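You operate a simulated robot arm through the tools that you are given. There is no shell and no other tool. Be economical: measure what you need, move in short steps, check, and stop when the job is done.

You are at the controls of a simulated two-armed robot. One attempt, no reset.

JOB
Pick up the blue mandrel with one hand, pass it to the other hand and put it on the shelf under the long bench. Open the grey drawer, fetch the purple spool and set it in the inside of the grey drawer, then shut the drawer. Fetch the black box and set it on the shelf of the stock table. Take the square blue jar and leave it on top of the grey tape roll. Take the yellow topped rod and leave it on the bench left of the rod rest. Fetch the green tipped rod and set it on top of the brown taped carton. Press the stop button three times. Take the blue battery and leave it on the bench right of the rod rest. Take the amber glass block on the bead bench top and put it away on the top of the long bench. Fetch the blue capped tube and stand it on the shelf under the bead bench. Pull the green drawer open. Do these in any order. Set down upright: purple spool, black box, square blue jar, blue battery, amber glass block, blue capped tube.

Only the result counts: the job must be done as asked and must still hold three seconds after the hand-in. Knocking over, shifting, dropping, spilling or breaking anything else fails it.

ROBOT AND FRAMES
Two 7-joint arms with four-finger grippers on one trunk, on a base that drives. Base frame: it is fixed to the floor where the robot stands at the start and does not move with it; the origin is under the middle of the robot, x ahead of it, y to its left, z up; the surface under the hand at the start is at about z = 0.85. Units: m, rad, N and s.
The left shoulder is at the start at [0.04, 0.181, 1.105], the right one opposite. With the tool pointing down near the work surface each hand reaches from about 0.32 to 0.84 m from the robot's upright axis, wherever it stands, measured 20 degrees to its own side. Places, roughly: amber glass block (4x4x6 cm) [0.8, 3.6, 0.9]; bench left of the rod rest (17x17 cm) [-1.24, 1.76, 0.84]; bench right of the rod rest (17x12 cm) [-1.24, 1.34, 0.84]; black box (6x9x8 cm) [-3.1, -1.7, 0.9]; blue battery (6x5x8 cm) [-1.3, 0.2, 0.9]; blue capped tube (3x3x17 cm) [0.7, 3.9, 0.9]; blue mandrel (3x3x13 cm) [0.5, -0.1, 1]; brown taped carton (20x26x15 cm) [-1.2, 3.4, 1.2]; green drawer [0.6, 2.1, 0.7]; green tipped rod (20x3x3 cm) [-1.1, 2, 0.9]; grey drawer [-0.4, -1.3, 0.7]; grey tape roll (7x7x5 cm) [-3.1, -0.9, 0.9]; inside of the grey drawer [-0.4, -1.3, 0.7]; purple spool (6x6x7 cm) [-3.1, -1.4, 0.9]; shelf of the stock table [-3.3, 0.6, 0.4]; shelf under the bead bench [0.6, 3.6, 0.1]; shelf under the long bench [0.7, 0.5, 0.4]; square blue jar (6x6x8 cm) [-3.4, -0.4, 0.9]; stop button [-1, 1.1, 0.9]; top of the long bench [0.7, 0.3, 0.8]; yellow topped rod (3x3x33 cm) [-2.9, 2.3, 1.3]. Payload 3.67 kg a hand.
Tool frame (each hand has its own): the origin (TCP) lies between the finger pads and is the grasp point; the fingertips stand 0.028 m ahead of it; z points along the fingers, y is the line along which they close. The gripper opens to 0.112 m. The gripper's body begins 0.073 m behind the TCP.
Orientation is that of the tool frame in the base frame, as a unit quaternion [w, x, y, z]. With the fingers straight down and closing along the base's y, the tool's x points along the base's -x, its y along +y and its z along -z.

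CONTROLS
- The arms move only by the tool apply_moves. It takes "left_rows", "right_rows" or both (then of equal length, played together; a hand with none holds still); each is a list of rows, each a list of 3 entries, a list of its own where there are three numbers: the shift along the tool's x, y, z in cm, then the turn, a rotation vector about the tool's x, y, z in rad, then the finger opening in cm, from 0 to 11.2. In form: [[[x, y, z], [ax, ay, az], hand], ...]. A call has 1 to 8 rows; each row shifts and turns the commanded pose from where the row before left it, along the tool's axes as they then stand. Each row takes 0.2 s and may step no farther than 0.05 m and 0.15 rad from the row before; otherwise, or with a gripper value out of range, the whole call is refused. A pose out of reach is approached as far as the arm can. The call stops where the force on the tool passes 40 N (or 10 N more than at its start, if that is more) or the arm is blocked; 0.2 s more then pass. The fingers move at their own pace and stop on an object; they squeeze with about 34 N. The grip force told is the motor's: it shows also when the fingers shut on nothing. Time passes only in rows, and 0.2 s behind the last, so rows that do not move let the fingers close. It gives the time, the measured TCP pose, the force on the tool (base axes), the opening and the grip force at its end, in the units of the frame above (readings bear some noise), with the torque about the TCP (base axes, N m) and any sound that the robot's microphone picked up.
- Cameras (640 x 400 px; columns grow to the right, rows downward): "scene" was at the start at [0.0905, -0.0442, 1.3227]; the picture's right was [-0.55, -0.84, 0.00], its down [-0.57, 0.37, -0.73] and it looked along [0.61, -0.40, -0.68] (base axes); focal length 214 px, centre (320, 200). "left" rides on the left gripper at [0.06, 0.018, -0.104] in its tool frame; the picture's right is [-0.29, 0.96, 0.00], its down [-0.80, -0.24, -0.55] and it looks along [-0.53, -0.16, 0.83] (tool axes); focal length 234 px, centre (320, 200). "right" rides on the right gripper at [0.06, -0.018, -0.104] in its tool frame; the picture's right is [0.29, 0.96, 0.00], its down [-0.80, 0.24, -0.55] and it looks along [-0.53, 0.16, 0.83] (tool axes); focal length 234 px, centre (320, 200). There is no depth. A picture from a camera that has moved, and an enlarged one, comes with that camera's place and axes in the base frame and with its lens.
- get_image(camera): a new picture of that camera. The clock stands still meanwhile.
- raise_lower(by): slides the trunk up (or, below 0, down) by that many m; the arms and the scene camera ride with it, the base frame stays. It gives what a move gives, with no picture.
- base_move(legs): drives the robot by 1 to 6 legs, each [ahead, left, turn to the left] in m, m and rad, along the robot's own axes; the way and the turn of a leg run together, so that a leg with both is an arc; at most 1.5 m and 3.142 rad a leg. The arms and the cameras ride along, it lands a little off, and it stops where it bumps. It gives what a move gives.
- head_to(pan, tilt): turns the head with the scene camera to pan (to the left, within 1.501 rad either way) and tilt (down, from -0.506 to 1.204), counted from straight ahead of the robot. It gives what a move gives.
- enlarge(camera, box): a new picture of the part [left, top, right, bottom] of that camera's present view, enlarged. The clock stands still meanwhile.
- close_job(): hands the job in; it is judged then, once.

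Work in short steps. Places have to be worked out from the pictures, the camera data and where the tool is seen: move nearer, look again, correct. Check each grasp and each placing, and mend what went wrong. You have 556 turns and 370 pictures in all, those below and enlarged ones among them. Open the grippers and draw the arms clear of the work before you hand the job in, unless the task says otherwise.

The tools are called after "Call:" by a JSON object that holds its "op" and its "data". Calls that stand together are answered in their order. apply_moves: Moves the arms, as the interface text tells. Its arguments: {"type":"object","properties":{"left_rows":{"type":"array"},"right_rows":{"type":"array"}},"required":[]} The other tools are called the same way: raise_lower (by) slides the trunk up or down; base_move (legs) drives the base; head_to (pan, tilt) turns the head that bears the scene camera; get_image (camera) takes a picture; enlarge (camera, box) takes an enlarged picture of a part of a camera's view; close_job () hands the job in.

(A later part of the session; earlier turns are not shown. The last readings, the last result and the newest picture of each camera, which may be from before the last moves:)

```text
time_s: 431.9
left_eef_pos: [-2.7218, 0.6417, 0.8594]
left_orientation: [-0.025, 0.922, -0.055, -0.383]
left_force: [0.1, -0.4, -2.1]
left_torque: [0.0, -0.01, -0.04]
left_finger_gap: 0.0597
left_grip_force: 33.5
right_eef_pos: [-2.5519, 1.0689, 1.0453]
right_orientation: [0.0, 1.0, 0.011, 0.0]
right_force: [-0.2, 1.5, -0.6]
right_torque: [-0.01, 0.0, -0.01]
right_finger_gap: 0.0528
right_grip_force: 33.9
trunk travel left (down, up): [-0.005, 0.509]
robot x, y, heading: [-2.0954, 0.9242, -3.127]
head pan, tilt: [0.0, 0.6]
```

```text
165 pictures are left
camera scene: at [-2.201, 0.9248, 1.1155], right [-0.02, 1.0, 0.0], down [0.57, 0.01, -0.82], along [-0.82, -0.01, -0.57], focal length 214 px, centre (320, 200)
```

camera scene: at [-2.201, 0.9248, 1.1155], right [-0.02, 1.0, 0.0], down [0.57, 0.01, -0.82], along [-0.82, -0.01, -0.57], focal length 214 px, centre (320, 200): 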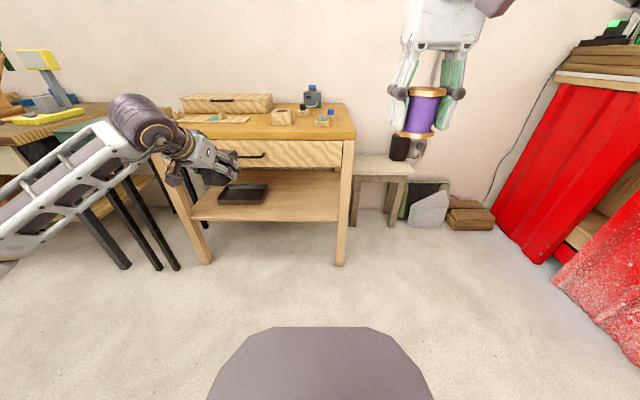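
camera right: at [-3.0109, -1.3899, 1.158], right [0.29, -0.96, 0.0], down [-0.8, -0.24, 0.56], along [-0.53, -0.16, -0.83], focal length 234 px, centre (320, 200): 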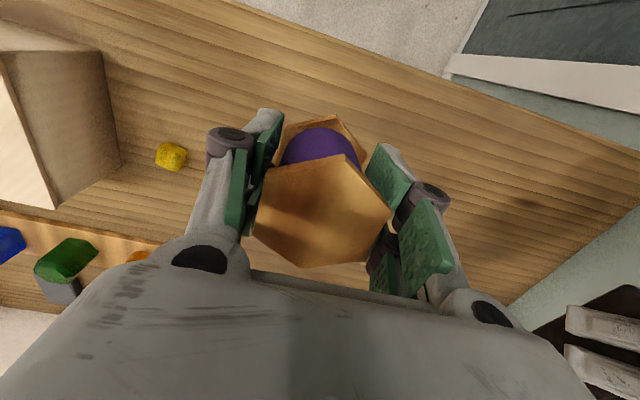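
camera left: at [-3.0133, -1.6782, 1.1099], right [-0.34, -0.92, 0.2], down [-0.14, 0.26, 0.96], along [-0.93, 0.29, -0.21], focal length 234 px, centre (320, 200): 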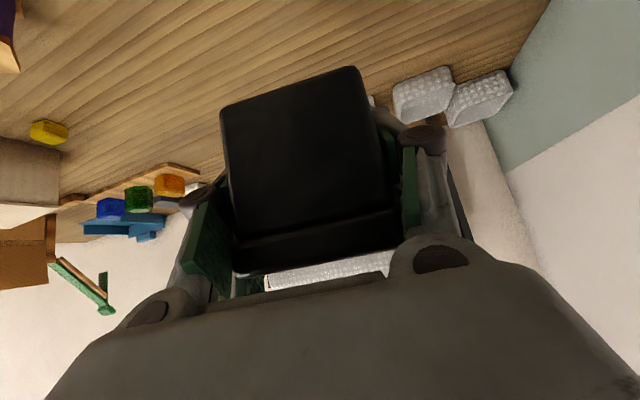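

Free shelf area y≈0.66–0.93. I lower the left hand to shelf height while still outside, and shift 0.1 m right.

Call:
{"op": "apply_moves", "data": {"left_rows": [[[3.18, 0, 3.17], [0, 0, 0], 3], [[3.18, 0, 3.17], [0, 0, 0], 3], [[3.18, 0, 3.17], [0, 0, 0], 3], [[3.18, 0, 3.17], [0, 0, 0], 3], [[3.18, 0, 3.17], [0, 0, 0], 3], [[3.18, 0, 3.17], [0, 0, 0], 3], [[3.18, 0, 3.17], [0, 0, 0], 3], [[3.18, 0, 3.17], [0, 0, 0], 3]]}}

Call:
{"op": "base_move", "data": {"legs": [[0.1, -0.12, 0]]}}

Call:
{"op": "get_image", "data": {"camera": "scene"}}

Call:
{"op": "get_image", "data": {"camera": "left"}}

```text
time_s: 433.7
left_eef_pos: [-2.7207, 0.6405, 0.4994]
left_orientation: [-0.025, 0.922, -0.056, -0.383]
left_force: [-0.3, -0.2, -2.9]
left_torque: [0.03, -0.02, 0.0]
left_finger_gap: 0.0598
left_grip_force: 34.0
right_eef_pos: [-2.5535, 1.0674, 1.0447]
right_orientation: [-0.002, 1.0, 0.011, 0.0]
right_force: [0.1, -0.2, -0.8]
right_torque: [-0.01, -0.05, -0.02]
right_finger_gap: 0.0531
right_grip_force: 34.4
trunk travel left (down, up): [-0.005, 0.509]
robot x, y, heading: [-2.0929, 0.9236, -3.126]
head pan, tilt: [0.0, 0.6]
```

```text
time_s: 435.1
left_eef_pos: [-2.8195, 0.7644, 0.4981]
left_orientation: [-0.026, 0.922, -0.057, -0.382]
left_force: [0.6, 0.7, -2.5]
left_torque: [0.01, -0.04, 0.04]
left_finger_gap: 0.0596
left_grip_force: 34.0
right_eef_pos: [-2.6511, 1.1921, 1.0428]
right_orientation: [0.0, 1.0, 0.008, 0.0]
right_force: [-0.1, 0.4, -0.1]
right_torque: [-0.09, -0.03, -0.02]
right_finger_gap: 0.0528
right_grip_force: 34.4
trunk travel left (down, up): [-0.005, 0.509]
robot x, y, heading: [-2.1882, 1.0424, -3.128]
head pan, tilt: [0.0, 0.6]
```

```text
164 pictures are left
camera scene: at [-2.2998, 1.0463, 1.1154], right [-0.01, 1.0, 0.0], down [0.57, 0.01, -0.82], along [-0.82, -0.01, -0.57], focal length 214 px, centre (320, 200)
```

scene: 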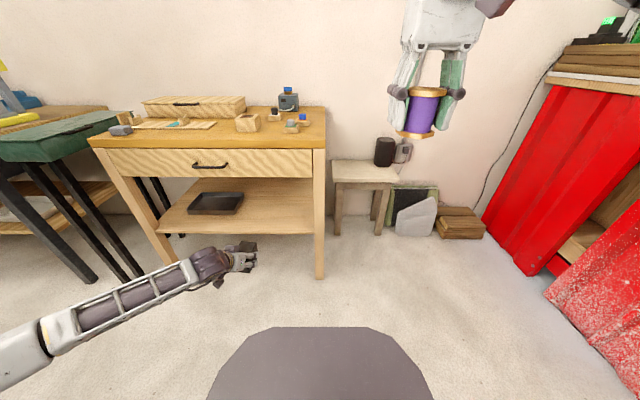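

```text
163 pictures are left
camera left: at [-2.7063, 0.7318, 0.5284], right [-0.32, -0.93, 0.2], down [-0.14, 0.26, 0.96], along [-0.94, 0.28, -0.21], focal length 234 px, centre (320, 200)
```

left: 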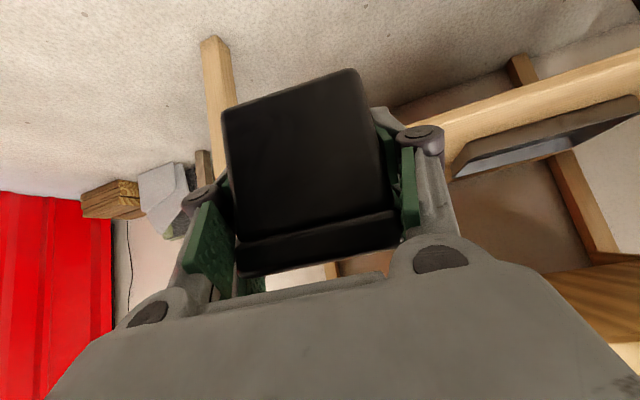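

Path under the table is clear. I drive forward 0.35 m.

Call:
{"op": "base_move", "data": {"legs": [[0.2, 0, 0], [0.15, 0, 0]]}}

Call:
{"op": "get_image", "data": {"camera": "scene"}}

Call:
{"op": "get_image", "data": {"camera": "left"}}

```text
time_s: 437.7
left_eef_pos: [-3.1624, 0.7536, 0.4982]
left_orientation: [-0.026, 0.922, -0.055, -0.382]
left_force: [0.2, -0.4, -3.1]
left_torque: [0.0, -0.02, -0.01]
left_finger_gap: 0.0596
left_grip_force: 34.3
right_eef_pos: [-2.9949, 1.1827, 1.0427]
right_orientation: [0.0, 1.0, 0.012, 0.001]
right_force: [-0.3, 1.5, -1.3]
right_torque: [-0.03, -0.07, -0.02]
right_finger_gap: 0.0528
right_grip_force: 34.7
trunk travel left (down, up): [-0.005, 0.509]
robot x, y, heading: [-2.5327, 1.0406, -3.122]
head pan, tilt: [0.0, 0.6]
```

```text
162 pictures are left
camera scene: at [-2.6442, 1.039, 1.1153], right [-0.02, 1.0, 0.0], down [0.57, 0.01, -0.82], along [-0.82, -0.02, -0.57], focal length 214 px, centre (320, 200)
```

scene: 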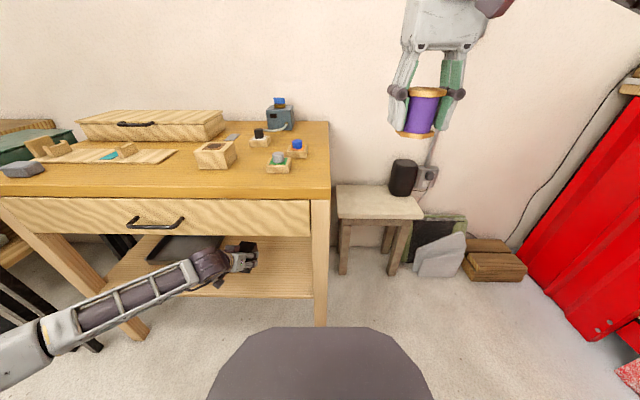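

```text
161 pictures are left
camera left: at [-3.0484, 0.7226, 0.5277], right [-0.32, -0.93, 0.2], down [-0.14, 0.25, 0.96], along [-0.94, 0.27, -0.21], focal length 234 px, centre (320, 200)
```

left: 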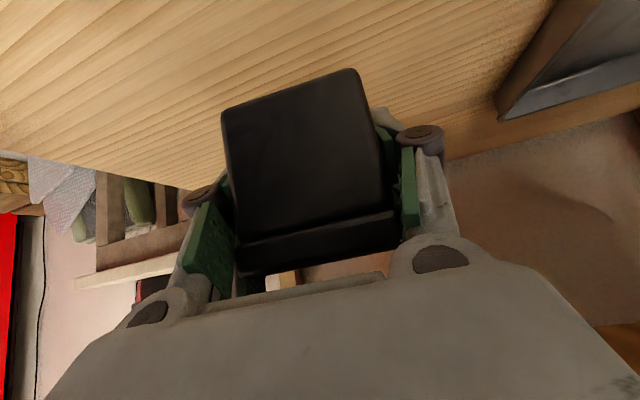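

The box is over the free shelf area. I lower to contact.

Call:
{"op": "apply_moves", "data": {"left_rows": [[[1.06, 0, 1.06], [0, 0, 0], 3], [[1.06, 0, 1.06], [0, 0, 0], 3], [[0.35, 0, 0.35], [0, 0, 0], 3], [[0.35, 0, 0.35], [0, 0, 0], 3], [[0, 0, 0], [0, 0, 0], 3]]}}

Call:
{"op": "apply_moves", "data": {"left_rows": [[[0.28, 0, 0.28], [0, 0, 0], 3], [[0.28, 0, 0.28], [0, 0, 0], 3], [[0.28, 0, 0.28], [0, 0, 0], 3], [[0.28, 0, 0.28], [0, 0, 0], 3], [[0, 0, 0], [0, 0, 0], 3]]}}

Call:
{"op": "get_image", "data": {"camera": "left"}}

```text
time_s: 438.9
left_eef_pos: [-3.1605, 0.7544, 0.4611]
left_orientation: [-0.025, 0.922, -0.055, -0.383]
left_force: [-0.5, -0.2, -2.3]
left_torque: [-0.01, -0.03, 0.0]
left_finger_gap: 0.0598
left_grip_force: 34.2
right_eef_pos: [-2.9955, 1.1826, 1.045]
right_orientation: [0.0, 1.0, 0.012, 0.001]
right_force: [0.7, 0.2, -0.1]
right_torque: [0.02, -0.01, 0.0]
right_finger_gap: 0.0529
right_grip_force: 33.9
trunk travel left (down, up): [-0.005, 0.509]
robot x, y, heading: [-2.5351, 1.0352, -3.118]
head pan, tilt: [0.0, 0.6]
```

```text
time_s: 440.1
left_eef_pos: [-3.1604, 0.754, 0.4432]
left_orientation: [-0.025, 0.922, -0.055, -0.383]
left_force: [0.2, -0.3, -2.1]
left_torque: [0.02, -0.01, -0.01]
left_finger_gap: 0.0597
left_grip_force: 33.6
right_eef_pos: [-2.9942, 1.1824, 1.0441]
right_orientation: [0.0, 1.0, 0.011, 0.0]
right_force: [-0.2, -0.9, -0.1]
right_torque: [-0.02, -0.01, -0.02]
right_finger_gap: 0.0531
right_grip_force: 33.9
trunk travel left (down, up): [-0.005, 0.509]
robot x, y, heading: [-2.5363, 1.0397, -3.118]
head pan, tilt: [0.0, 0.6]
```

```text
160 pictures are left
camera left: at [-3.0475, 0.7221, 0.4731], right [-0.32, -0.93, 0.2], down [-0.14, 0.25, 0.96], along [-0.94, 0.27, -0.21], focal length 234 px, centre (320, 200)
```

left: 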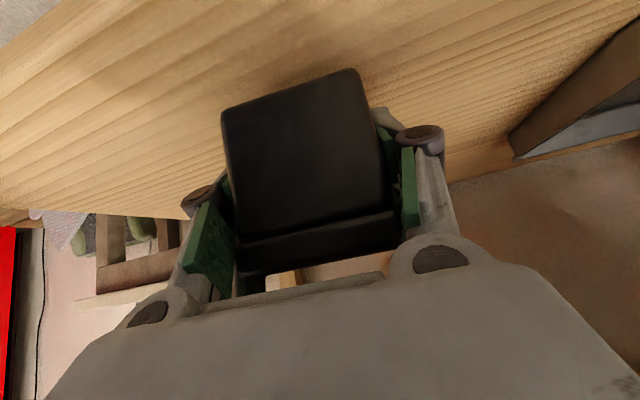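

Call:
{"op": "apply_moves", "data": {"left_rows": [[[0.28, 0, 0.28], [0, 0, 0], 3], [[0.28, 0, 0.28], [0, 0, 0], 3], [[0.28, 0, 0.28], [0, 0, 0], 3], [[0.28, 0, 0.28], [0, 0, 0], 3], [[0.28, 0, 0.28], [0, 0, 0], 3], [[0, 0, 0], [0, 0, 0], 3]]}}

```text
time_s: 441.5
left_eef_pos: [-3.163, 0.7543, 0.4235]
left_orientation: [-0.024, 0.922, -0.054, -0.383]
left_force: [0.6, -0.6, -2.8]
left_torque: [0.0, -0.01, -0.02]
left_finger_gap: 0.0596
left_grip_force: 34.0
right_eef_pos: [-2.994, 1.1833, 1.0444]
right_orientation: [0.0, 1.0, 0.011, 0.0]
right_force: [-0.2, 0.6, -0.9]
right_torque: [-0.02, 0.01, 0.01]
right_finger_gap: 0.053
right_grip_force: 34.2
trunk travel left (down, up): [-0.005, 0.509]
robot x, y, heading: [-2.5313, 1.0406, -3.12]
head pan, tilt: [0.0, 0.6]
```

Call:
{"op": "apply_moves", "data": {"left_rows": [[[0.28, 0, 0.28], [0, 0, 0], 3], [[0.28, 0, 0.28], [0, 0, 0], 3], [[0.28, 0, 0.28], [0, 0, 0], 3], [[0.28, 0, 0.28], [0, 0, 0], 3], [[0.28, 0, 0.28], [0, 0, 0], 3], [[0, 0, 0], [0, 0, 0], 3]]}}

Call:
{"op": "get_image", "data": {"camera": "left"}}

```text
time_s: 442.6
left_eef_pos: [-3.1665, 0.7535, 0.4158]
left_orientation: [-0.024, 0.919, -0.054, -0.389]
left_force: [7.2, 1.6, 14.9]
left_torque: [-0.55, -0.2, 0.21]
left_finger_gap: 0.0597
left_grip_force: 34.3
right_eef_pos: [-2.9943, 1.1822, 1.0443]
right_orientation: [0.0, 1.0, 0.013, 0.001]
right_force: [-0.2, 1.5, -1.6]
right_torque: [0.0, 0.0, 0.03]
right_finger_gap: 0.0532
right_grip_force: 33.9
trunk travel left (down, up): [-0.005, 0.509]
robot x, y, heading: [-2.5355, 1.0356, -3.12]
head pan, tilt: [0.0, 0.6]
stopped in row 5 (left hand): the force on the tool passed its limit at 45 N (the readings are from after the stop); the commanded pose is now the measured one
```

```text
159 pictures are left
camera left: at [-3.0512, 0.7234, 0.4432], right [-0.31, -0.93, 0.2], down [-0.13, 0.25, 0.96], along [-0.94, 0.28, -0.2], focal length 234 px, centre (320, 200)
```

left: 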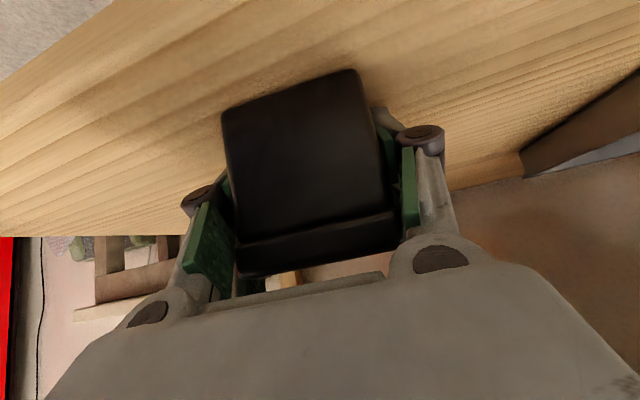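

Contact with the shelf. I open and withdraw straight back.

Call:
{"op": "apply_moves", "data": {"left_rows": [[[-0.1, 0, -0.1], [0, 0, 0], 6.5], [[0, 0, 0], [0, 0, 0], 8.5], [[0, 0, 0], [0, 0, 0], 9], [[0, 0, 0], [0, 0, 0], 9]]}}

Call:
{"op": "get_image", "data": {"camera": "left"}}

Call:
{"op": "apply_moves", "data": {"left_rows": [[[1.2, 0, -1.6], [0, 0, 0], 9], [[2, 0, -2.4], [0, 0, 0], 9], [[2, 0, -2.4], [0, 0, 0], 9], [[2, 0, -2.4], [0, 0, 0], 9]]}}

Call:
{"op": "base_move", "data": {"legs": [[-0.35, 0, 0]]}}

Call:
{"op": "get_image", "data": {"camera": "scene"}}

```text
time_s: 443.6
left_eef_pos: [-3.1654, 0.7549, 0.4148]
left_orientation: [-0.024, 0.92, -0.055, -0.388]
left_force: [-0.3, 0.1, -0.1]
left_torque: [0.01, 0.0, 0.03]
left_finger_gap: 0.0898
left_grip_force: 0.0
right_eef_pos: [-2.9949, 1.1817, 1.045]
right_orientation: [0.001, 1.0, 0.012, 0.0]
right_force: [-0.1, -0.2, -0.9]
right_torque: [0.02, -0.02, 0.02]
right_finger_gap: 0.053
right_grip_force: 34.2
trunk travel left (down, up): [-0.005, 0.509]
robot x, y, heading: [-2.5357, 1.0418, -3.119]
head pan, tilt: [0.0, 0.6]
```

```text
158 pictures are left
camera left: at [-3.0505, 0.7235, 0.4423], right [-0.32, -0.93, 0.2], down [-0.13, 0.25, 0.96], along [-0.94, 0.28, -0.2], focal length 234 px, centre (320, 200)
```

left: 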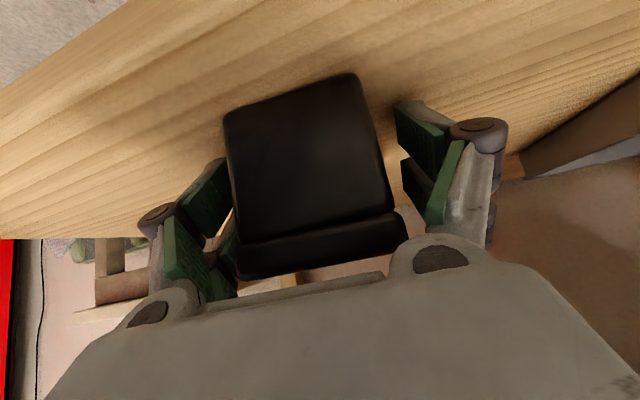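

```text
time_s: 444.8
left_eef_pos: [-3.0856, 0.744, 0.4606]
left_orientation: [-0.023, 0.905, -0.06, -0.422]
left_force: [0.6, -0.9, -0.1]
left_torque: [0.02, 0.03, 0.04]
left_finger_gap: 0.0902
left_grip_force: 0.0
right_eef_pos: [-2.9941, 1.1824, 1.045]
right_orientation: [0.0, 1.0, 0.012, 0.0]
right_force: [0.8, 0.2, 0.0]
right_torque: [0.03, 0.02, 0.0]
right_finger_gap: 0.053
right_grip_force: 34.4
trunk travel left (down, up): [-0.005, 0.509]
robot x, y, heading: [-2.5355, 1.0404, -3.117]
head pan, tilt: [0.0, 0.6]
stopped in row 4 (left hand): the arm was blocked; the commanded pose is now the measured one
```

```text
time_s: 447.1
left_eef_pos: [-2.7317, 0.749, 0.4585]
left_orientation: [-0.023, 0.905, -0.057, -0.422]
left_force: [-0.7, -1.0, 0.2]
left_torque: [0.02, 0.0, 0.0]
left_finger_gap: 0.09
left_grip_force: 0.1
right_eef_pos: [-2.6432, 1.1887, 1.0453]
right_orientation: [0.0, 1.0, 0.016, 0.0]
right_force: [0.4, 0.3, -1.1]
right_torque: [-0.04, 0.02, -0.03]
right_finger_gap: 0.0532
right_grip_force: 34.3
trunk travel left (down, up): [-0.005, 0.509]
robot x, y, heading: [-2.1845, 1.0454, -3.109]
head pan, tilt: [0.0, 0.6]
```

```text
157 pictures are left
camera scene: at [-2.2909, 1.0467, 1.1156], right [-0.03, 1.0, 0.0], down [0.56, 0.02, -0.83], along [-0.83, -0.02, -0.56], focal length 214 px, centre (320, 200)
```

scene: 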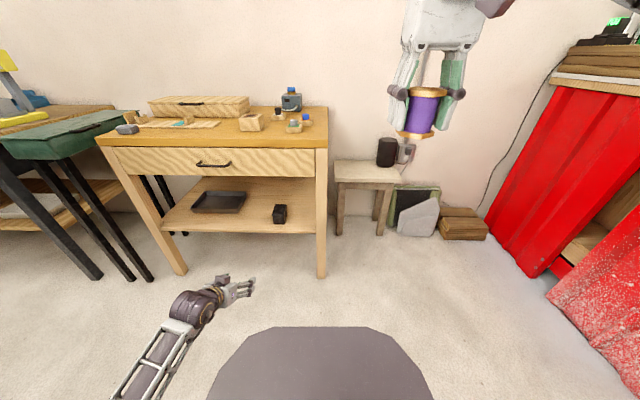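

Black box stands on the stock shelf. I raise the trunk, reset the left hand, and travel back to the +x side toward the grey drawer.

Call:
{"op": "raise_lower", "data": {"by": 0.22}}

Call:
{"op": "apply_moves", "data": {"left_rows": [[[0, 0, -2], [-0.008, 0.145, -0.02], 9], [[0, 0, -2], [-0.008, 0.145, -0.02], 9], [[0, 0, -3], [-0.008, 0.145, -0.02], 9], [[0, 0, -3], [-0.008, 0.145, -0.02], 9], [[0, 0, -4], [-0.008, 0.145, -0.02], 9], [[0, 0, -4], [-0.008, 0.145, -0.02], 9], [[0, 0, -4.5], [0, 0, 0], 9], [[0, 0, -4.5], [0, 0, 0], 9]]}}

Call:
{"op": "base_move", "data": {"legs": [[0.0, 1.5, -0.03], [-1.4, 0, 0], [-0.35, 0, 0], [0, 0, 1.57]]}}

Call:
{"op": "get_image", "data": {"camera": "scene"}}

```text
time_s: 449.5
left_eef_pos: [-2.7333, 0.7493, 0.6767]
left_orientation: [-0.022, 0.905, -0.057, -0.42]
left_force: [0.3, 0.3, 0.5]
left_torque: [0.01, 0.01, -0.04]
left_finger_gap: 0.0899
left_grip_force: 0.1
right_eef_pos: [-2.6448, 1.1878, 1.2651]
right_orientation: [0.0, 1.0, 0.015, 0.001]
right_force: [0.0, -0.5, -2.0]
right_torque: [-0.03, 0.0, -0.03]
right_finger_gap: 0.0528
right_grip_force: 34.2
trunk travel left (down, up): [-0.225, 0.289]
robot x, y, heading: [-2.1835, 1.0478, -3.115]
head pan, tilt: [0.0, 0.6]
```

```text
time_s: 451.3
left_eef_pos: [-2.6582, 0.7455, 0.9278]
left_orientation: [0.0, 1.0, 0.002, 0.001]
left_force: [-0.1, 0.3, -0.1]
left_torque: [-0.07, 0.02, 0.01]
left_finger_gap: 0.09
left_grip_force: 0.0
right_eef_pos: [-2.6444, 1.1876, 1.2648]
right_orientation: [0.0, 1.0, 0.015, 0.001]
right_force: [-0.6, -0.4, -0.3]
right_torque: [0.0, 0.02, 0.0]
right_finger_gap: 0.0531
right_grip_force: 33.5
trunk travel left (down, up): [-0.225, 0.289]
robot x, y, heading: [-2.1818, 1.0478, -3.115]
head pan, tilt: [0.0, 0.6]
```

```text
time_s: 471.6
left_eef_pos: [-0.1048, -0.801, 0.9264]
left_orientation: [0.001, 0.702, 0.712, 0.002]
left_force: [0.7, 0.4, 0.4]
left_torque: [-0.01, -0.02, -0.03]
left_finger_gap: 0.0903
left_grip_force: 0.0
right_eef_pos: [-0.5492, -0.7917, 1.265]
right_orientation: [0.0, 0.693, 0.721, 0.0]
right_force: [-1.2, -0.1, -1.0]
right_torque: [-0.02, -0.01, 0.01]
right_finger_gap: 0.0531
right_grip_force: 34.0
trunk travel left (down, up): [-0.225, 0.289]
robot x, y, heading: [-0.4149, -0.3269, -1.53]
head pan, tilt: [0.0, 0.6]
```

```text
156 pictures are left
camera scene: at [-0.4092, -0.4373, 1.3354], right [-1.0, -0.04, 0.0], down [-0.02, 0.56, -0.82], along [0.03, -0.82, -0.57], focal length 214 px, centre (320, 200)
```

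scene: 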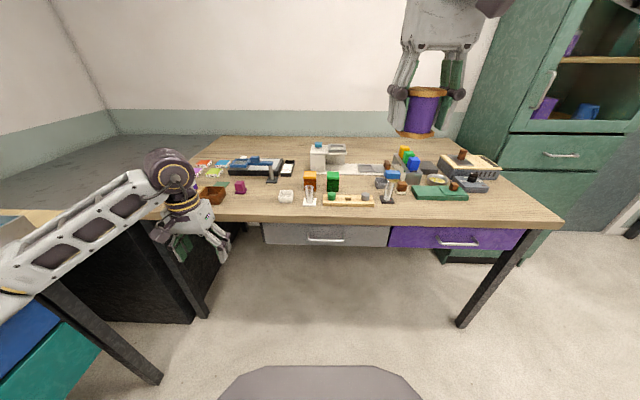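

The grey drawer is straight ahead. I lower the trunk a bit and zoom on its handle.

Call:
{"op": "raise_lower", "data": {"by": -0.2}}

Call:
{"op": "head_to", "data": {"pan": 0.0, "tilt": 0.5}}

Call:
{"op": "enlarge", "data": {"camera": "scene", "box": [240, 140, 420, 250]}}

```text
time_s: 473.8
left_eef_pos: [-0.1056, -0.8018, 0.7255]
left_orientation: [0.0, 0.702, 0.712, 0.001]
left_force: [0.4, 0.1, -0.1]
left_torque: [-0.03, 0.0, -0.01]
left_finger_gap: 0.09
left_grip_force: 0.1
right_eef_pos: [-0.5483, -0.7922, 1.0639]
right_orientation: [0.0, 0.693, 0.721, 0.0]
right_force: [0.5, 1.2, -0.7]
right_torque: [0.04, 0.0, 0.01]
right_finger_gap: 0.0528
right_grip_force: 34.1
trunk travel left (down, up): [-0.025, 0.489]
robot x, y, heading: [-0.4136, -0.3328, -1.53]
head pan, tilt: [0.0, 0.6]
```

```text
time_s: 474.4
left_eef_pos: [-0.1058, -0.8024, 0.726]
left_orientation: [0.001, 0.702, 0.712, 0.001]
left_force: [0.0, 0.0, -0.3]
left_torque: [-0.02, -0.01, -0.02]
left_finger_gap: 0.0899
left_grip_force: 0.0
right_eef_pos: [-0.5481, -0.7926, 1.0638]
right_orientation: [0.001, 0.694, 0.72, -0.001]
right_force: [1.0, 0.8, -0.8]
right_torque: [0.01, 0.0, 0.0]
right_finger_gap: 0.053
right_grip_force: 33.8
trunk travel left (down, up): [-0.025, 0.489]
robot x, y, heading: [-0.4159, -0.3278, -1.53]
head pan, tilt: [0.0, 0.499]
```

```text
3.56 times, centred on (330, 195) of scene
camera zoom: at [-0.4092, -0.4398, 1.1436], right [-1.0, -0.04, 0.0], down [-0.02, 0.48, -0.88], along [0.03, -0.88, -0.48], focal length 763 px, centre (284, 218)
```

zoom: 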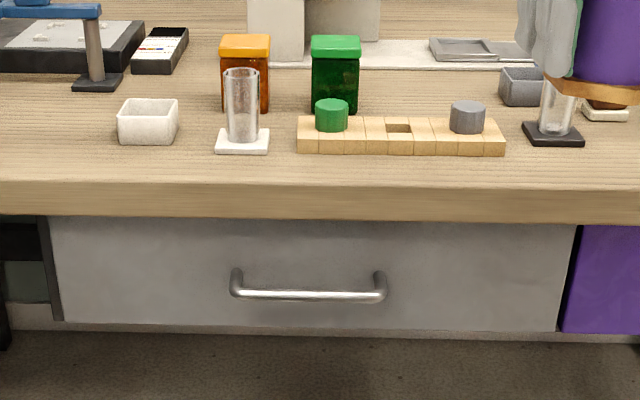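

Handle bar triangulated at (-0.409,-1.00,0.762), 4 cm proud of the table edge. I move the base 0.2 m to its right and reorient the left hand to grip the bar vertically from the front.

Call:
{"op": "base_move", "data": {"legs": [[0, -0.2, -0.04]]}}

Call:
{"op": "apply_moves", "data": {"left_rows": [[[0, 0, 0], [0, 0, -0.143], 7], [[0, 0, 0], [0, 0, -0.143], 7], [[0, 0, 0], [0, 0, -0.143], 7], [[0, 0, 0], [0, 0, -0.143], 7], [[0, 0, 0], [0, 0, -0.143], 7], [[0, 0, 0], [0, 0, -0.143], 7], [[0, 0, 0], [0, 0, -0.143], 7], [[0, 0, 0], [0, 0, -0.143], 7]]}}

Call:
{"op": "apply_moves", "data": {"left_rows": [[[0, 0, 0], [0, 0, -0.143], 7], [[0, 0, 0], [0, 0, -0.143], 7], [[0, 0, 0], [0, 0, -0.143], 7], [[0, 0, 0], [0.15, 0, 0], 7], [[0, 0, 0], [0.15, 0, 0], 7], [[0, 0, 0], [0.15, 0, 0], 7], [[0, 0, 0], [0.15, 0, 0], 7], [[0, 0, 0], [0.15, 0, 0], 7]]}}

Call:
{"op": "get_image", "data": {"camera": "scene"}}

```text
time_s: 476.1
left_eef_pos: [-0.3284, -0.8185, 0.7277]
left_orientation: [0.0, 0.718, 0.697, 0.002]
left_force: [-0.9, 0.7, 1.5]
left_torque: [0.02, -0.05, 0.01]
left_finger_gap: 0.09
left_grip_force: 0.0
right_eef_pos: [-0.7707, -0.7887, 1.0633]
right_orientation: [0.001, 0.709, 0.705, 0.001]
right_force: [-1.0, -0.6, -1.2]
right_torque: [0.01, -0.07, -0.01]
right_finger_gap: 0.0532
right_grip_force: 33.7
trunk travel left (down, up): [-0.025, 0.489]
robot x, y, heading: [-0.6154, -0.3349, -1.573]
head pan, tilt: [0.0, 0.499]
```

```text
time_s: 477.9
left_eef_pos: [-0.3277, -0.8164, 0.7251]
left_orientation: [0.0, 0.226, 0.974, 0.001]
left_force: [-0.5, -0.1, -0.4]
left_torque: [0.02, 0.01, 0.0]
left_finger_gap: 0.0699
left_grip_force: 0.0
right_eef_pos: [-0.7702, -0.7886, 1.0639]
right_orientation: [0.0, 0.709, 0.705, 0.0]
right_force: [0.8, 0.2, -0.2]
right_torque: [0.01, 0.0, 0.01]
right_finger_gap: 0.0529
right_grip_force: 34.0
trunk travel left (down, up): [-0.025, 0.489]
robot x, y, heading: [-0.6156, -0.3332, -1.577]
head pan, tilt: [0.0, 0.499]
```

```text
time_s: 479.6
left_eef_pos: [-0.3278, -0.8202, 0.7258]
left_orientation: [-0.005, 0.014, 0.931, -0.366]
left_force: [0.0, 1.2, -0.5]
left_torque: [0.02, 0.02, -0.01]
left_finger_gap: 0.0702
left_grip_force: 0.1
left hand out of reach, approached as far as the arm can: row 8
right_eef_pos: [-0.7693, -0.7895, 1.0642]
right_orientation: [0.0, 0.709, 0.705, 0.0]
right_force: [-0.3, -0.2, -0.6]
right_torque: [0.0, 0.01, -0.03]
right_finger_gap: 0.0531
right_grip_force: 34.3
trunk travel left (down, up): [-0.025, 0.489]
robot x, y, heading: [-0.612, -0.3352, -1.58]
head pan, tilt: [0.0, 0.499]
```

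```text
154 pictures are left
camera scene: at [-0.6145, -0.4428, 1.1436], right [-1.0, 0.01, 0.0], down [0.0, 0.48, -0.88], along [-0.01, -0.88, -0.48], focal length 214 px, centre (320, 200)
```

scene: 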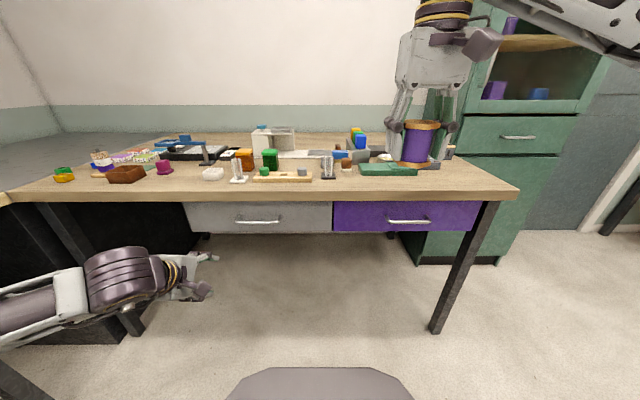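

Hand pitched ~43° with closing in the vertical plane. I bring it to ~8 cm short of the bar with a 4.5 cm opening and look.

Call:
{"op": "apply_moves", "data": {"left_rows": [[[1.8, -3.9, 0.4], [0, 0, 0], 4.5], [[1.8, -3.9, 0.4], [0, 0, 0], 4.5], [[1.8, -3.9, 0.4], [0, 0, 0], 4.5], [[1.8, -3.8, 0.4], [0, 0, 0], 4.5], [[0, 0, 0], [0, 0, 0], 4.5]]}}

Call:
{"op": "get_image", "data": {"camera": "left"}}

Call:
{"op": "enlarge", "data": {"camera": "scene", "box": [170, 150, 330, 260]}}

```text
time_s: 480.9
left_eef_pos: [-0.4028, -0.9431, 0.8209]
left_orientation: [-0.004, 0.013, 0.93, -0.366]
left_force: [0.3, 0.6, 1.0]
left_torque: [-0.03, 0.02, -0.03]
left_finger_gap: 0.045
left_grip_force: 0.1
right_eef_pos: [-0.7681, -0.7893, 1.0633]
right_orientation: [0.0, 0.709, 0.705, 0.0]
right_force: [0.6, 0.7, -0.6]
right_torque: [0.02, 0.01, -0.02]
right_finger_gap: 0.0529
right_grip_force: 34.4
trunk travel left (down, up): [-0.025, 0.489]
robot x, y, heading: [-0.616, -0.3337, -1.58]
head pan, tilt: [0.0, 0.499]
```

```text
153 pictures are left
camera left: at [-0.4587, -0.857, 0.8824], right [0.31, 0.69, -0.65], down [0.8, 0.18, 0.57], along [0.51, -0.7, -0.5], focal length 234 px, centre (320, 200)
```

left: 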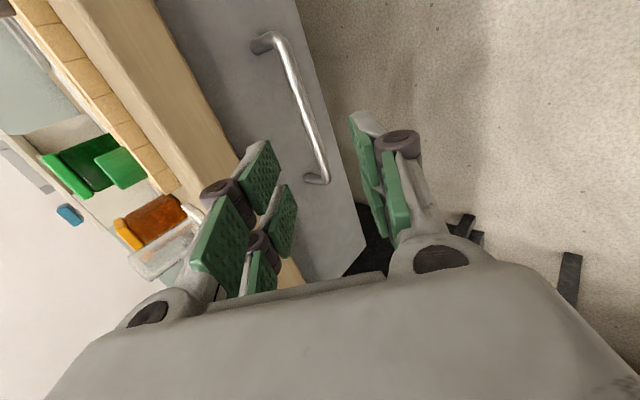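

```text
3.64 times, centred on (250, 205) of scene
camera zoom: at [-0.6142, -0.4426, 1.1436], right [-1.0, 0.01, 0.0], down [0.0, 0.48, -0.88], along [-0.01, -0.88, -0.48], focal length 780 px, centre (574, 182)
```

zoom: 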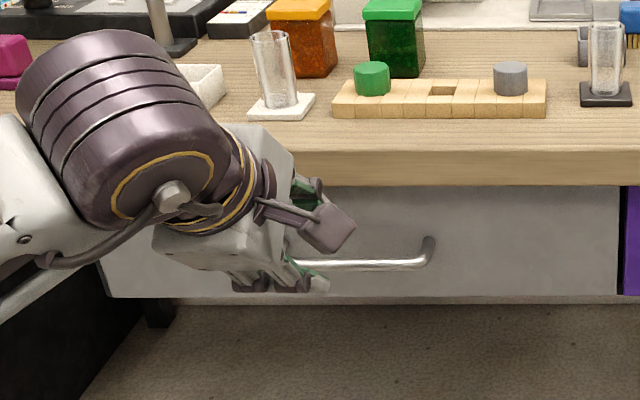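

Bar lies exactly ahead (≈7.9 cm). I advance with the fingers straddling it, then close.

Call:
{"op": "apply_moves", "data": {"left_rows": [[[0, -0.3, 3], [0, 0, 0], 4.5], [[0, 0, 3], [0, 0, 0], 4.5], [[0, 0, 1.8], [0, 0, 0], 4.5], [[0, 0, 0], [0, 0, 0], 4.5]]}}

Call:
{"op": "get_image", "data": {"camera": "left"}}

```text
time_s: 481.9
left_eef_pos: [-0.4009, -1.0005, 0.7646]
left_orientation: [-0.004, 0.013, 0.931, -0.366]
left_force: [0.0, 0.4, -0.3]
left_torque: [-0.02, 0.0, 0.0]
left_finger_gap: 0.0447
left_grip_force: 0.0
right_eef_pos: [-0.7694, -0.7893, 1.0629]
right_orientation: [0.001, 0.708, 0.706, 0.0]
right_force: [-0.7, 0.1, -0.5]
right_torque: [0.02, 0.01, -0.01]
right_finger_gap: 0.0532
right_grip_force: 33.6
trunk travel left (down, up): [-0.025, 0.489]
robot x, y, heading: [-0.6129, -0.3317, -1.579]
head pan, tilt: [0.0, 0.499]
```

```text
151 pictures are left
camera left: at [-0.4578, -0.9139, 0.8275], right [0.31, 0.69, -0.65], down [0.8, 0.18, 0.57], along [0.51, -0.7, -0.5], focal length 234 px, centre (320, 200)
```

left: 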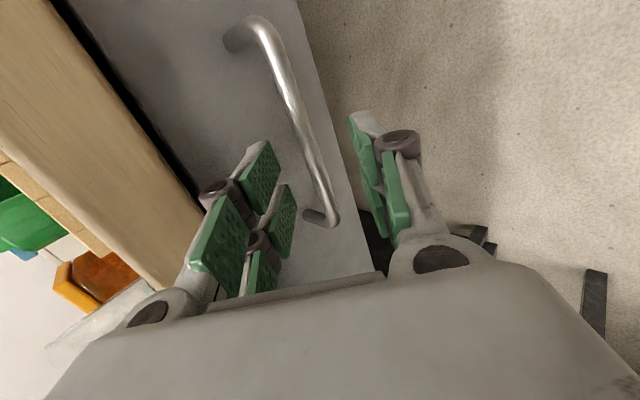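

Bar is between the pads. I close and pull by backing the base 0.22 m.

Call:
{"op": "apply_moves", "data": {"left_rows": [[[0, 0, 0], [0, 0, 0], 1], [[0, 0, 0], [0, 0, 0], 0], [[0, 0, 0], [0, 0, 0], 0]]}}

Call:
{"op": "base_move", "data": {"legs": [[-0.12, 0, 0], [-0.1, 0, 0]]}}

Call:
{"op": "get_image", "data": {"camera": "scene"}}

```text
time_s: 482.6
left_eef_pos: [-0.4021, -1.0003, 0.7648]
left_orientation: [-0.004, 0.014, 0.93, -0.366]
left_force: [0.4, -0.3, -0.2]
left_torque: [-0.01, -0.02, 0.03]
left_finger_gap: 0.0
left_grip_force: 34.0
right_eef_pos: [-0.7694, -0.7889, 1.0645]
right_orientation: [0.0, 0.709, 0.706, 0.0]
right_force: [-0.2, -1.4, -0.9]
right_torque: [-0.02, 0.02, -0.01]
right_finger_gap: 0.0529
right_grip_force: 34.1
trunk travel left (down, up): [-0.025, 0.489]
robot x, y, heading: [-0.6116, -0.3371, -1.58]
head pan, tilt: [0.0, 0.499]
```

```text
time_s: 484.6
left_eef_pos: [-0.3976, -0.822, 0.7644]
left_orientation: [-0.009, 0.019, 0.93, -0.366]
left_force: [0.5, -0.3, 0.2]
left_torque: [-0.02, 0.06, -0.08]
left_finger_gap: 0.0001
left_grip_force: 33.5
right_eef_pos: [-0.761, -0.6046, 1.0645]
right_orientation: [0.0, 0.714, 0.7, -0.001]
right_force: [1.1, -0.9, 0.2]
right_torque: [0.0, 0.1, -0.03]
right_finger_gap: 0.0532
right_grip_force: 33.8
trunk travel left (down, up): [-0.025, 0.489]
robot x, y, heading: [-0.6019, -0.1548, -1.59]
head pan, tilt: [0.0, 0.499]
stopped in leg 2: the robot was blocked; the commanded pose is now the measured one
```

```text
150 pictures are left
camera scene: at [-0.6005, -0.2619, 1.1435], right [-1.0, 0.02, 0.0], down [0.01, 0.48, -0.88], along [-0.02, -0.88, -0.48], focal length 214 px, centre (320, 200)
```

scene: 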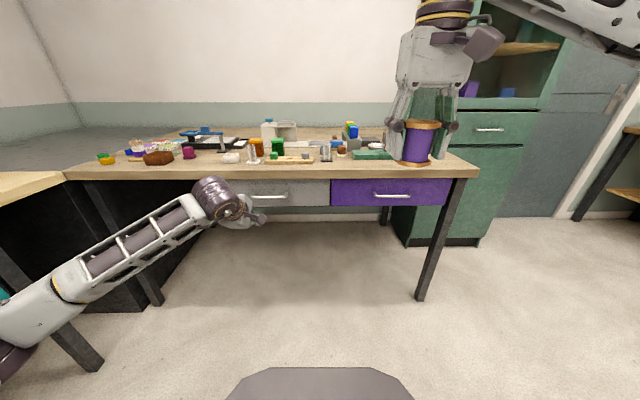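

The fingers shut on nothing: re-triangulating from the two hand views puts the bar at y≈-1.034, z≈0.739 (I was 4 cm short). Also the base bumped the table behind. I re-open, retract, and reposition farther left.

Call:
{"op": "apply_moves", "data": {"left_rows": [[[2, 0, -3], [0, 0, 0], 4.5], [[3, 0, -3], [0, 0, 0], 4.5], [[4, 0, 0], [0, 0, 0], 4.5], [[4, 0, 0], [0, 0, 0], 4.5]]}}

Call:
{"op": "base_move", "data": {"legs": [[0.03, 0.14, 0.015], [0.14, 0, 0]]}}

Call:
{"op": "get_image", "data": {"camera": "left"}}

```text
time_s: 485.6
left_eef_pos: [-0.5273, -0.7763, 0.8115]
left_orientation: [-0.007, 0.021, 0.93, -0.366]
left_force: [-0.3, 0.2, -0.6]
left_torque: [-0.04, 0.01, 0.0]
left_finger_gap: 0.0453
left_grip_force: 0.0
right_eef_pos: [-0.7655, -0.6048, 1.0647]
right_orientation: [0.0, 0.714, 0.7, 0.001]
right_force: [-0.2, 0.1, -0.5]
right_torque: [-0.02, -0.02, -0.01]
right_finger_gap: 0.0529
right_grip_force: 34.3
trunk travel left (down, up): [-0.025, 0.489]
robot x, y, heading: [-0.6025, -0.1534, -1.596]
head pan, tilt: [0.0, 0.499]
```

```text
time_s: 487.9
left_eef_pos: [-0.3784, -0.9551, 0.8105]
left_orientation: [-0.006, 0.014, 0.931, -0.366]
left_force: [-0.7, 0.0, -0.3]
left_torque: [0.01, 0.0, -0.04]
left_finger_gap: 0.045
left_grip_force: 0.0
right_eef_pos: [-0.6184, -0.7879, 1.0636]
right_orientation: [0.0, 0.71, 0.704, 0.001]
right_force: [0.3, -0.5, -1.4]
right_torque: [0.01, 0.0, -0.01]
right_finger_gap: 0.0531
right_grip_force: 34.5
trunk travel left (down, up): [-0.025, 0.489]
robot x, y, heading: [-0.4662, -0.3274, -1.579]
head pan, tilt: [0.0, 0.499]
```

```text
149 pictures are left
camera left: at [-0.4345, -0.8679, 0.8727], right [0.31, 0.69, -0.65], down [0.8, 0.18, 0.57], along [0.51, -0.7, -0.5], focal length 234 px, centre (320, 200)
```

left: 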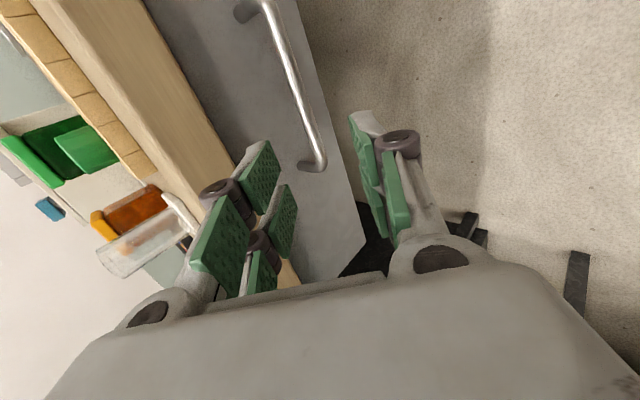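

Call:
{"op": "apply_moves", "data": {"left_rows": [[[1.5, -0.5, 2.4], [0, 0, 0], 4.5], [[1.5, -0.4, 2.4], [0, 0, 0], 4.5], [[0, 0, 2.4], [0, 0, 0], 4.5], [[0, 0, 0], [0, 0, 0], 4.5]]}}

Call:
{"op": "get_image", "data": {"camera": "left"}}

```text
time_s: 488.9
left_eef_pos: [-0.411, -1.0081, 0.7646]
left_orientation: [-0.005, 0.015, 0.93, -0.366]
left_force: [-0.8, 0.7, 0.8]
left_torque: [0.02, -0.02, 0.02]
left_finger_gap: 0.0449
left_grip_force: 0.2
right_eef_pos: [-0.6186, -0.7856, 1.0645]
right_orientation: [0.0, 0.71, 0.704, 0.0]
right_force: [-0.2, 0.1, -1.5]
right_torque: [0.04, 0.02, -0.03]
right_finger_gap: 0.0531
right_grip_force: 33.9
trunk travel left (down, up): [-0.025, 0.489]
robot x, y, heading: [-0.4595, -0.3304, -1.583]
head pan, tilt: [0.0, 0.499]
```

```text
148 pictures are left
camera left: at [-0.4672, -0.9219, 0.8265], right [0.31, 0.69, -0.65], down [0.8, 0.18, 0.57], along [0.51, -0.7, -0.5], focal length 234 px, centre (320, 200)
```

left: 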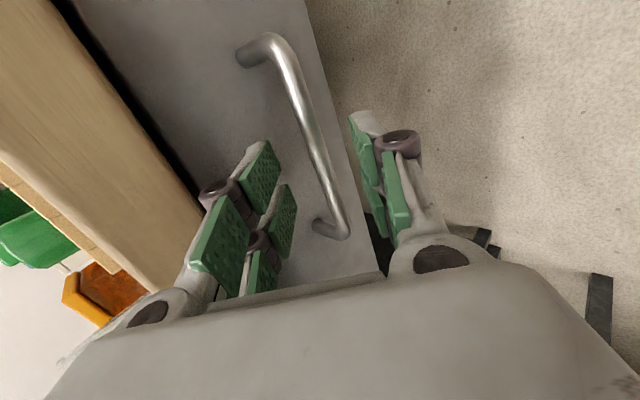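

Bar is 3.4 cm further along the fingers. I advance and close.

Call:
{"op": "apply_moves", "data": {"left_rows": [[[0, 0, 1.6], [0, 0, 0], 4.5], [[0, 0, 1.6], [0, 0, 0], 4.5], [[0, 0, 0], [0, 0, 0], 4.5], [[0, 0, 0], [0, 0, 0], 0], [[0, 0, 0], [0, 0, 0], 0], [[0, 0, 0], [0, 0, 0], 0]]}}

Call:
{"op": "get_image", "data": {"camera": "left"}}

```text
time_s: 490.3
left_eef_pos: [-0.4125, -1.0296, 0.7402]
left_orientation: [-0.007, 0.014, 0.93, -0.366]
left_force: [-1.7, 0.9, -1.9]
left_torque: [0.09, 1.42, 1.87]
left_finger_gap: 0.0118
left_grip_force: 45.2
right_eef_pos: [-0.6193, -0.7859, 1.0628]
right_orientation: [0.0, 0.71, 0.705, 0.001]
right_force: [0.4, -0.5, -0.7]
right_torque: [0.01, 0.0, 0.0]
right_finger_gap: 0.053
right_grip_force: 33.7
trunk travel left (down, up): [-0.025, 0.489]
robot x, y, heading: [-0.4605, -0.3324, -1.577]
head pan, tilt: [0.0, 0.499]
```

```text
147 pictures are left
camera left: at [-0.4673, -0.9439, 0.8031], right [0.31, 0.69, -0.65], down [0.8, 0.18, 0.57], along [0.51, -0.7, -0.5], focal length 234 px, centre (320, 200)
```

left: 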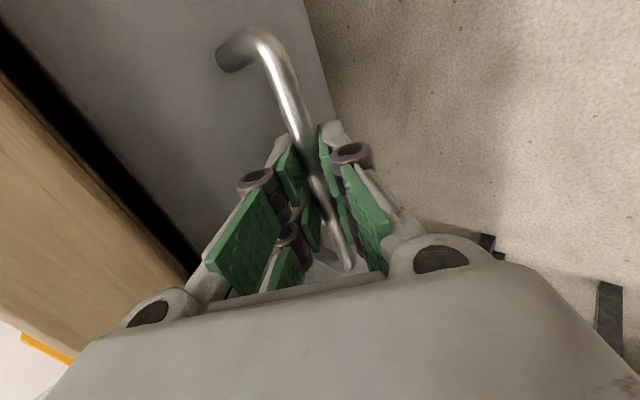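

Bar gripped (1.2 cm). I pull the drawer by backing the base 0.19 m.

Call:
{"op": "base_move", "data": {"legs": [[-0.1, 0, 0], [-0.09, 0, 0]]}}

Call:
{"op": "get_image", "data": {"camera": "scene"}}

```text
time_s: 492.2
left_eef_pos: [-0.4111, -0.8373, 0.741]
left_orientation: [-0.005, 0.016, 0.931, -0.365]
left_force: [-21.4, 1.3, -8.0]
left_torque: [-0.01, 1.97, 1.32]
left_finger_gap: 0.0119
left_grip_force: 45.4
right_eef_pos: [-0.6184, -0.5932, 1.0656]
right_orientation: [0.002, 0.71, 0.705, 0.001]
right_force: [0.2, 0.5, -0.5]
right_torque: [-0.01, -0.02, 0.01]
right_finger_gap: 0.053
right_grip_force: 34.3
trunk travel left (down, up): [-0.025, 0.489]
robot x, y, heading: [-0.4612, -0.1372, -1.582]
head pan, tilt: [0.0, 0.499]
```

```text
146 pictures are left
camera scene: at [-0.4618, -0.2475, 1.1436], right [-1.0, 0.01, 0.0], down [0.0, 0.48, -0.88], along [-0.01, -0.88, -0.48], focal length 214 px, centre (320, 200)
```

scene: 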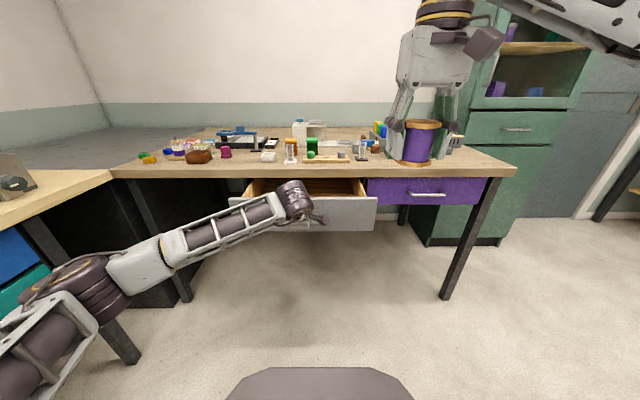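

The drawer is open ~19 cm. I release the handle and retract the left hand.

Call:
{"op": "apply_moves", "data": {"left_rows": [[[0, 0, 0], [0, 0, 0], 3], [[0, 0, 0], [0, 0, 0], 4.5], [[0, 0, -3], [0, 0, 0], 4.5], [[0, 0, -4], [0, 0, 0], 4.5], [[0, 0, -4], [0, 0, 0], 4.5], [[-4, 0, 0], [0, 0, 0], 4.5], [[-4, 0, 0], [0, 0, 0], 4.5], [[-4, 0, 0], [0, 0, 0], 4.5]]}}

Call:
{"op": "raise_lower", "data": {"by": 0.2}}

Call:
{"op": "get_image", "data": {"camera": "scene"}}

```text
time_s: 494.0
left_eef_pos: [-0.2862, -0.7641, 0.8181]
left_orientation: [-0.007, 0.016, 0.93, -0.366]
left_force: [0.1, -0.4, 0.6]
left_torque: [0.01, -0.01, 0.01]
left_finger_gap: 0.0447
left_grip_force: 0.1
right_eef_pos: [-0.6165, -0.594, 1.0648]
right_orientation: [0.001, 0.71, 0.704, 0.0]
right_force: [-0.2, -0.8, -0.9]
right_torque: [-0.04, 0.03, 0.01]
right_finger_gap: 0.0529
right_grip_force: 33.6
trunk travel left (down, up): [-0.025, 0.489]
robot x, y, heading: [-0.4625, -0.1376, -1.58]
head pan, tilt: [0.0, 0.499]
```

```text
time_s: 496.2
left_eef_pos: [-0.2867, -0.7647, 1.0204]
left_orientation: [-0.006, 0.017, 0.931, -0.365]
left_force: [-0.4, 0.5, -0.3]
left_torque: [-0.02, -0.02, -0.02]
left_finger_gap: 0.0449
left_grip_force: 0.1
right_eef_pos: [-0.6171, -0.5943, 1.2651]
right_orientation: [0.001, 0.709, 0.705, 0.001]
right_force: [-0.5, -0.3, -0.1]
right_torque: [0.01, 0.01, 0.01]
right_finger_gap: 0.0531
right_grip_force: 34.3
trunk travel left (down, up): [-0.225, 0.289]
robot x, y, heading: [-0.4628, -0.1383, -1.577]
head pan, tilt: [0.0, 0.499]
```

```text
145 pictures are left
camera scene: at [-0.4606, -0.2482, 1.3444], right [-1.0, 0.01, 0.0], down [0.0, 0.48, -0.88], along [-0.01, -0.88, -0.48], focal length 214 px, centre (320, 200)
```

scene: 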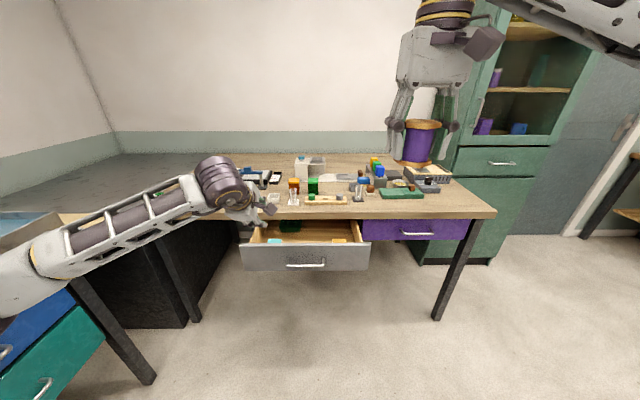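

Call:
{"op": "enlarge", "data": {"camera": "scene", "box": [230, 180, 390, 280]}}

```text
4.00 times, centred on (310, 230) of scene
camera zoom: at [-0.4606, -0.2482, 1.3444], right [-1.0, 0.01, 0.0], down [0.0, 0.48, -0.88], along [-0.01, -0.88, -0.48], focal length 858 px, centre (360, 80)
```

zoom: 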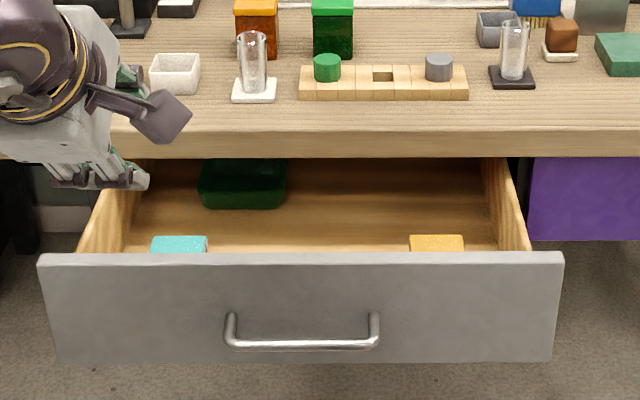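

Free floor area in the middle (≈(-0.41,-0.975)). I first fold the left arm back to neutral, out of the way.

Call:
{"op": "apply_moves", "data": {"left_rows": [[[0, 0.1, -4.5], [0, 0, 0], 6], [[0, 0.1, -4.5], [0, 0, 0], 6], [[0, 0, 0], [-0.049, 0.048, 0.1214], 6], [[0, 0, 0], [-0.049, 0.048, 0.1214], 6], [[0, 0, 0], [-0.049, 0.048, 0.1214], 6], [[0, 0, 0], [-0.049, 0.048, 0.1214], 6], [[0, 0, 0], [-0.049, 0.048, 0.1214], 6], [[0, 0, 0], [-0.049, 0.048, 0.1214], 6]]}}

Call:
{"op": "apply_moves", "data": {"left_rows": [[[0, 0, 0], [-0.049, 0.048, 0.1214], 6], [[0, 0, 0], [-0.049, 0.048, 0.1214], 6], [[0, 0, 0], [-0.049, 0.048, 0.1214], 6], [[0, 0, 0], [-0.049, 0.048, 0.1214], 6], [[0, 0, 0], [-0.049, 0.048, 0.1214], 6], [[0, 0, 0], [-0.049, 0.048, 0.1214], 6], [[2, 2, -3], [0, 0, 0], 6], [[2, 2, -3], [0, 0, 0], 6]]}}

Call:
{"op": "base_move", "data": {"legs": [[0.23, 0.1, 0]]}}

Call:
{"op": "get_image", "data": {"camera": "scene"}}

```text
time_s: 498.0
left_eef_pos: [-0.2848, -0.7023, 1.0844]
left_orientation: [-0.003, 0.396, 0.896, -0.201]
left_force: [0.5, 0.0, -0.6]
left_torque: [0.0, 0.04, 0.01]
left_finger_gap: 0.0602
left_grip_force: 0.0
right_eef_pos: [-0.6186, -0.5953, 1.2653]
right_orientation: [0.001, 0.71, 0.704, 0.0]
right_force: [-0.6, -0.4, -0.7]
right_torque: [0.04, 0.02, 0.03]
right_finger_gap: 0.053
right_grip_force: 34.0
trunk travel left (down, up): [-0.225, 0.289]
robot x, y, heading: [-0.4619, -0.1377, -1.58]
head pan, tilt: [0.0, 0.499]
```

```text
time_s: 499.8
left_eef_pos: [-0.245, -0.6616, 1.1434]
left_orientation: [-0.002, 0.708, 0.706, -0.002]
left_force: [0.0, -0.2, -0.5]
left_torque: [-0.01, -0.02, -0.03]
left_finger_gap: 0.06
left_grip_force: 0.1
right_eef_pos: [-0.6168, -0.5921, 1.266]
right_orientation: [0.001, 0.71, 0.705, 0.001]
right_force: [0.1, 0.0, -0.9]
right_torque: [-0.02, 0.02, -0.01]
right_finger_gap: 0.053
right_grip_force: 34.2
trunk travel left (down, up): [-0.225, 0.289]
robot x, y, heading: [-0.4615, -0.1401, -1.576]
head pan, tilt: [0.0, 0.499]
```

```text
time_s: 501.6
left_eef_pos: [-0.1456, -0.8899, 1.1424]
left_orientation: [-0.002, 0.708, 0.706, -0.001]
left_force: [0.3, -0.3, 0.1]
left_torque: [0.0, 0.0, -0.02]
left_finger_gap: 0.0597
left_grip_force: 0.0
right_eef_pos: [-0.5169, -0.8198, 1.2664]
right_orientation: [0.001, 0.71, 0.704, 0.001]
right_force: [1.0, -0.1, -0.9]
right_torque: [0.0, -0.01, -0.02]
right_finger_gap: 0.0529
right_grip_force: 33.8
trunk travel left (down, up): [-0.225, 0.289]
robot x, y, heading: [-0.3617, -0.3629, -1.577]
head pan, tilt: [0.0, 0.499]
```

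```text
143 pictures are left
camera scene: at [-0.3604, -0.4748, 1.3445], right [-1.0, 0.01, 0.0], down [0.0, 0.48, -0.88], along [-0.01, -0.88, -0.48], focal length 214 px, centre (320, 200)
```

scene: 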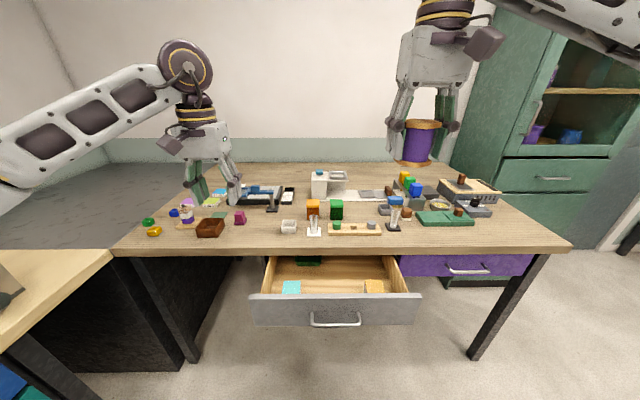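

Call:
{"op": "enlarge", "data": {"camera": "scene", "box": [240, 220, 440, 340]}}

```text
3.20 times, centred on (340, 280) of scene
camera zoom: at [-0.3604, -0.4748, 1.3445], right [-1.0, 0.01, 0.0], down [0.0, 0.48, -0.88], along [-0.01, -0.88, -0.48], focal length 686 px, centre (256, -56)
```

zoom: 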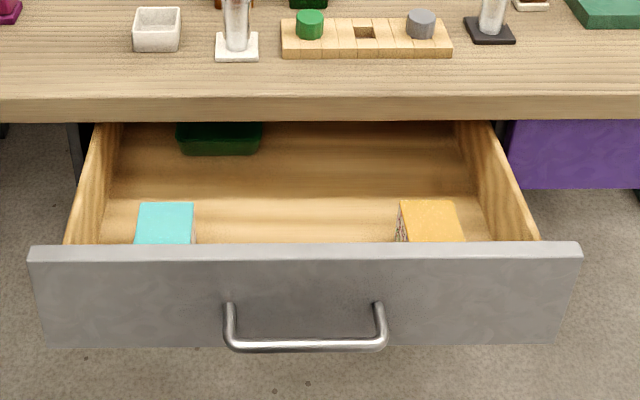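

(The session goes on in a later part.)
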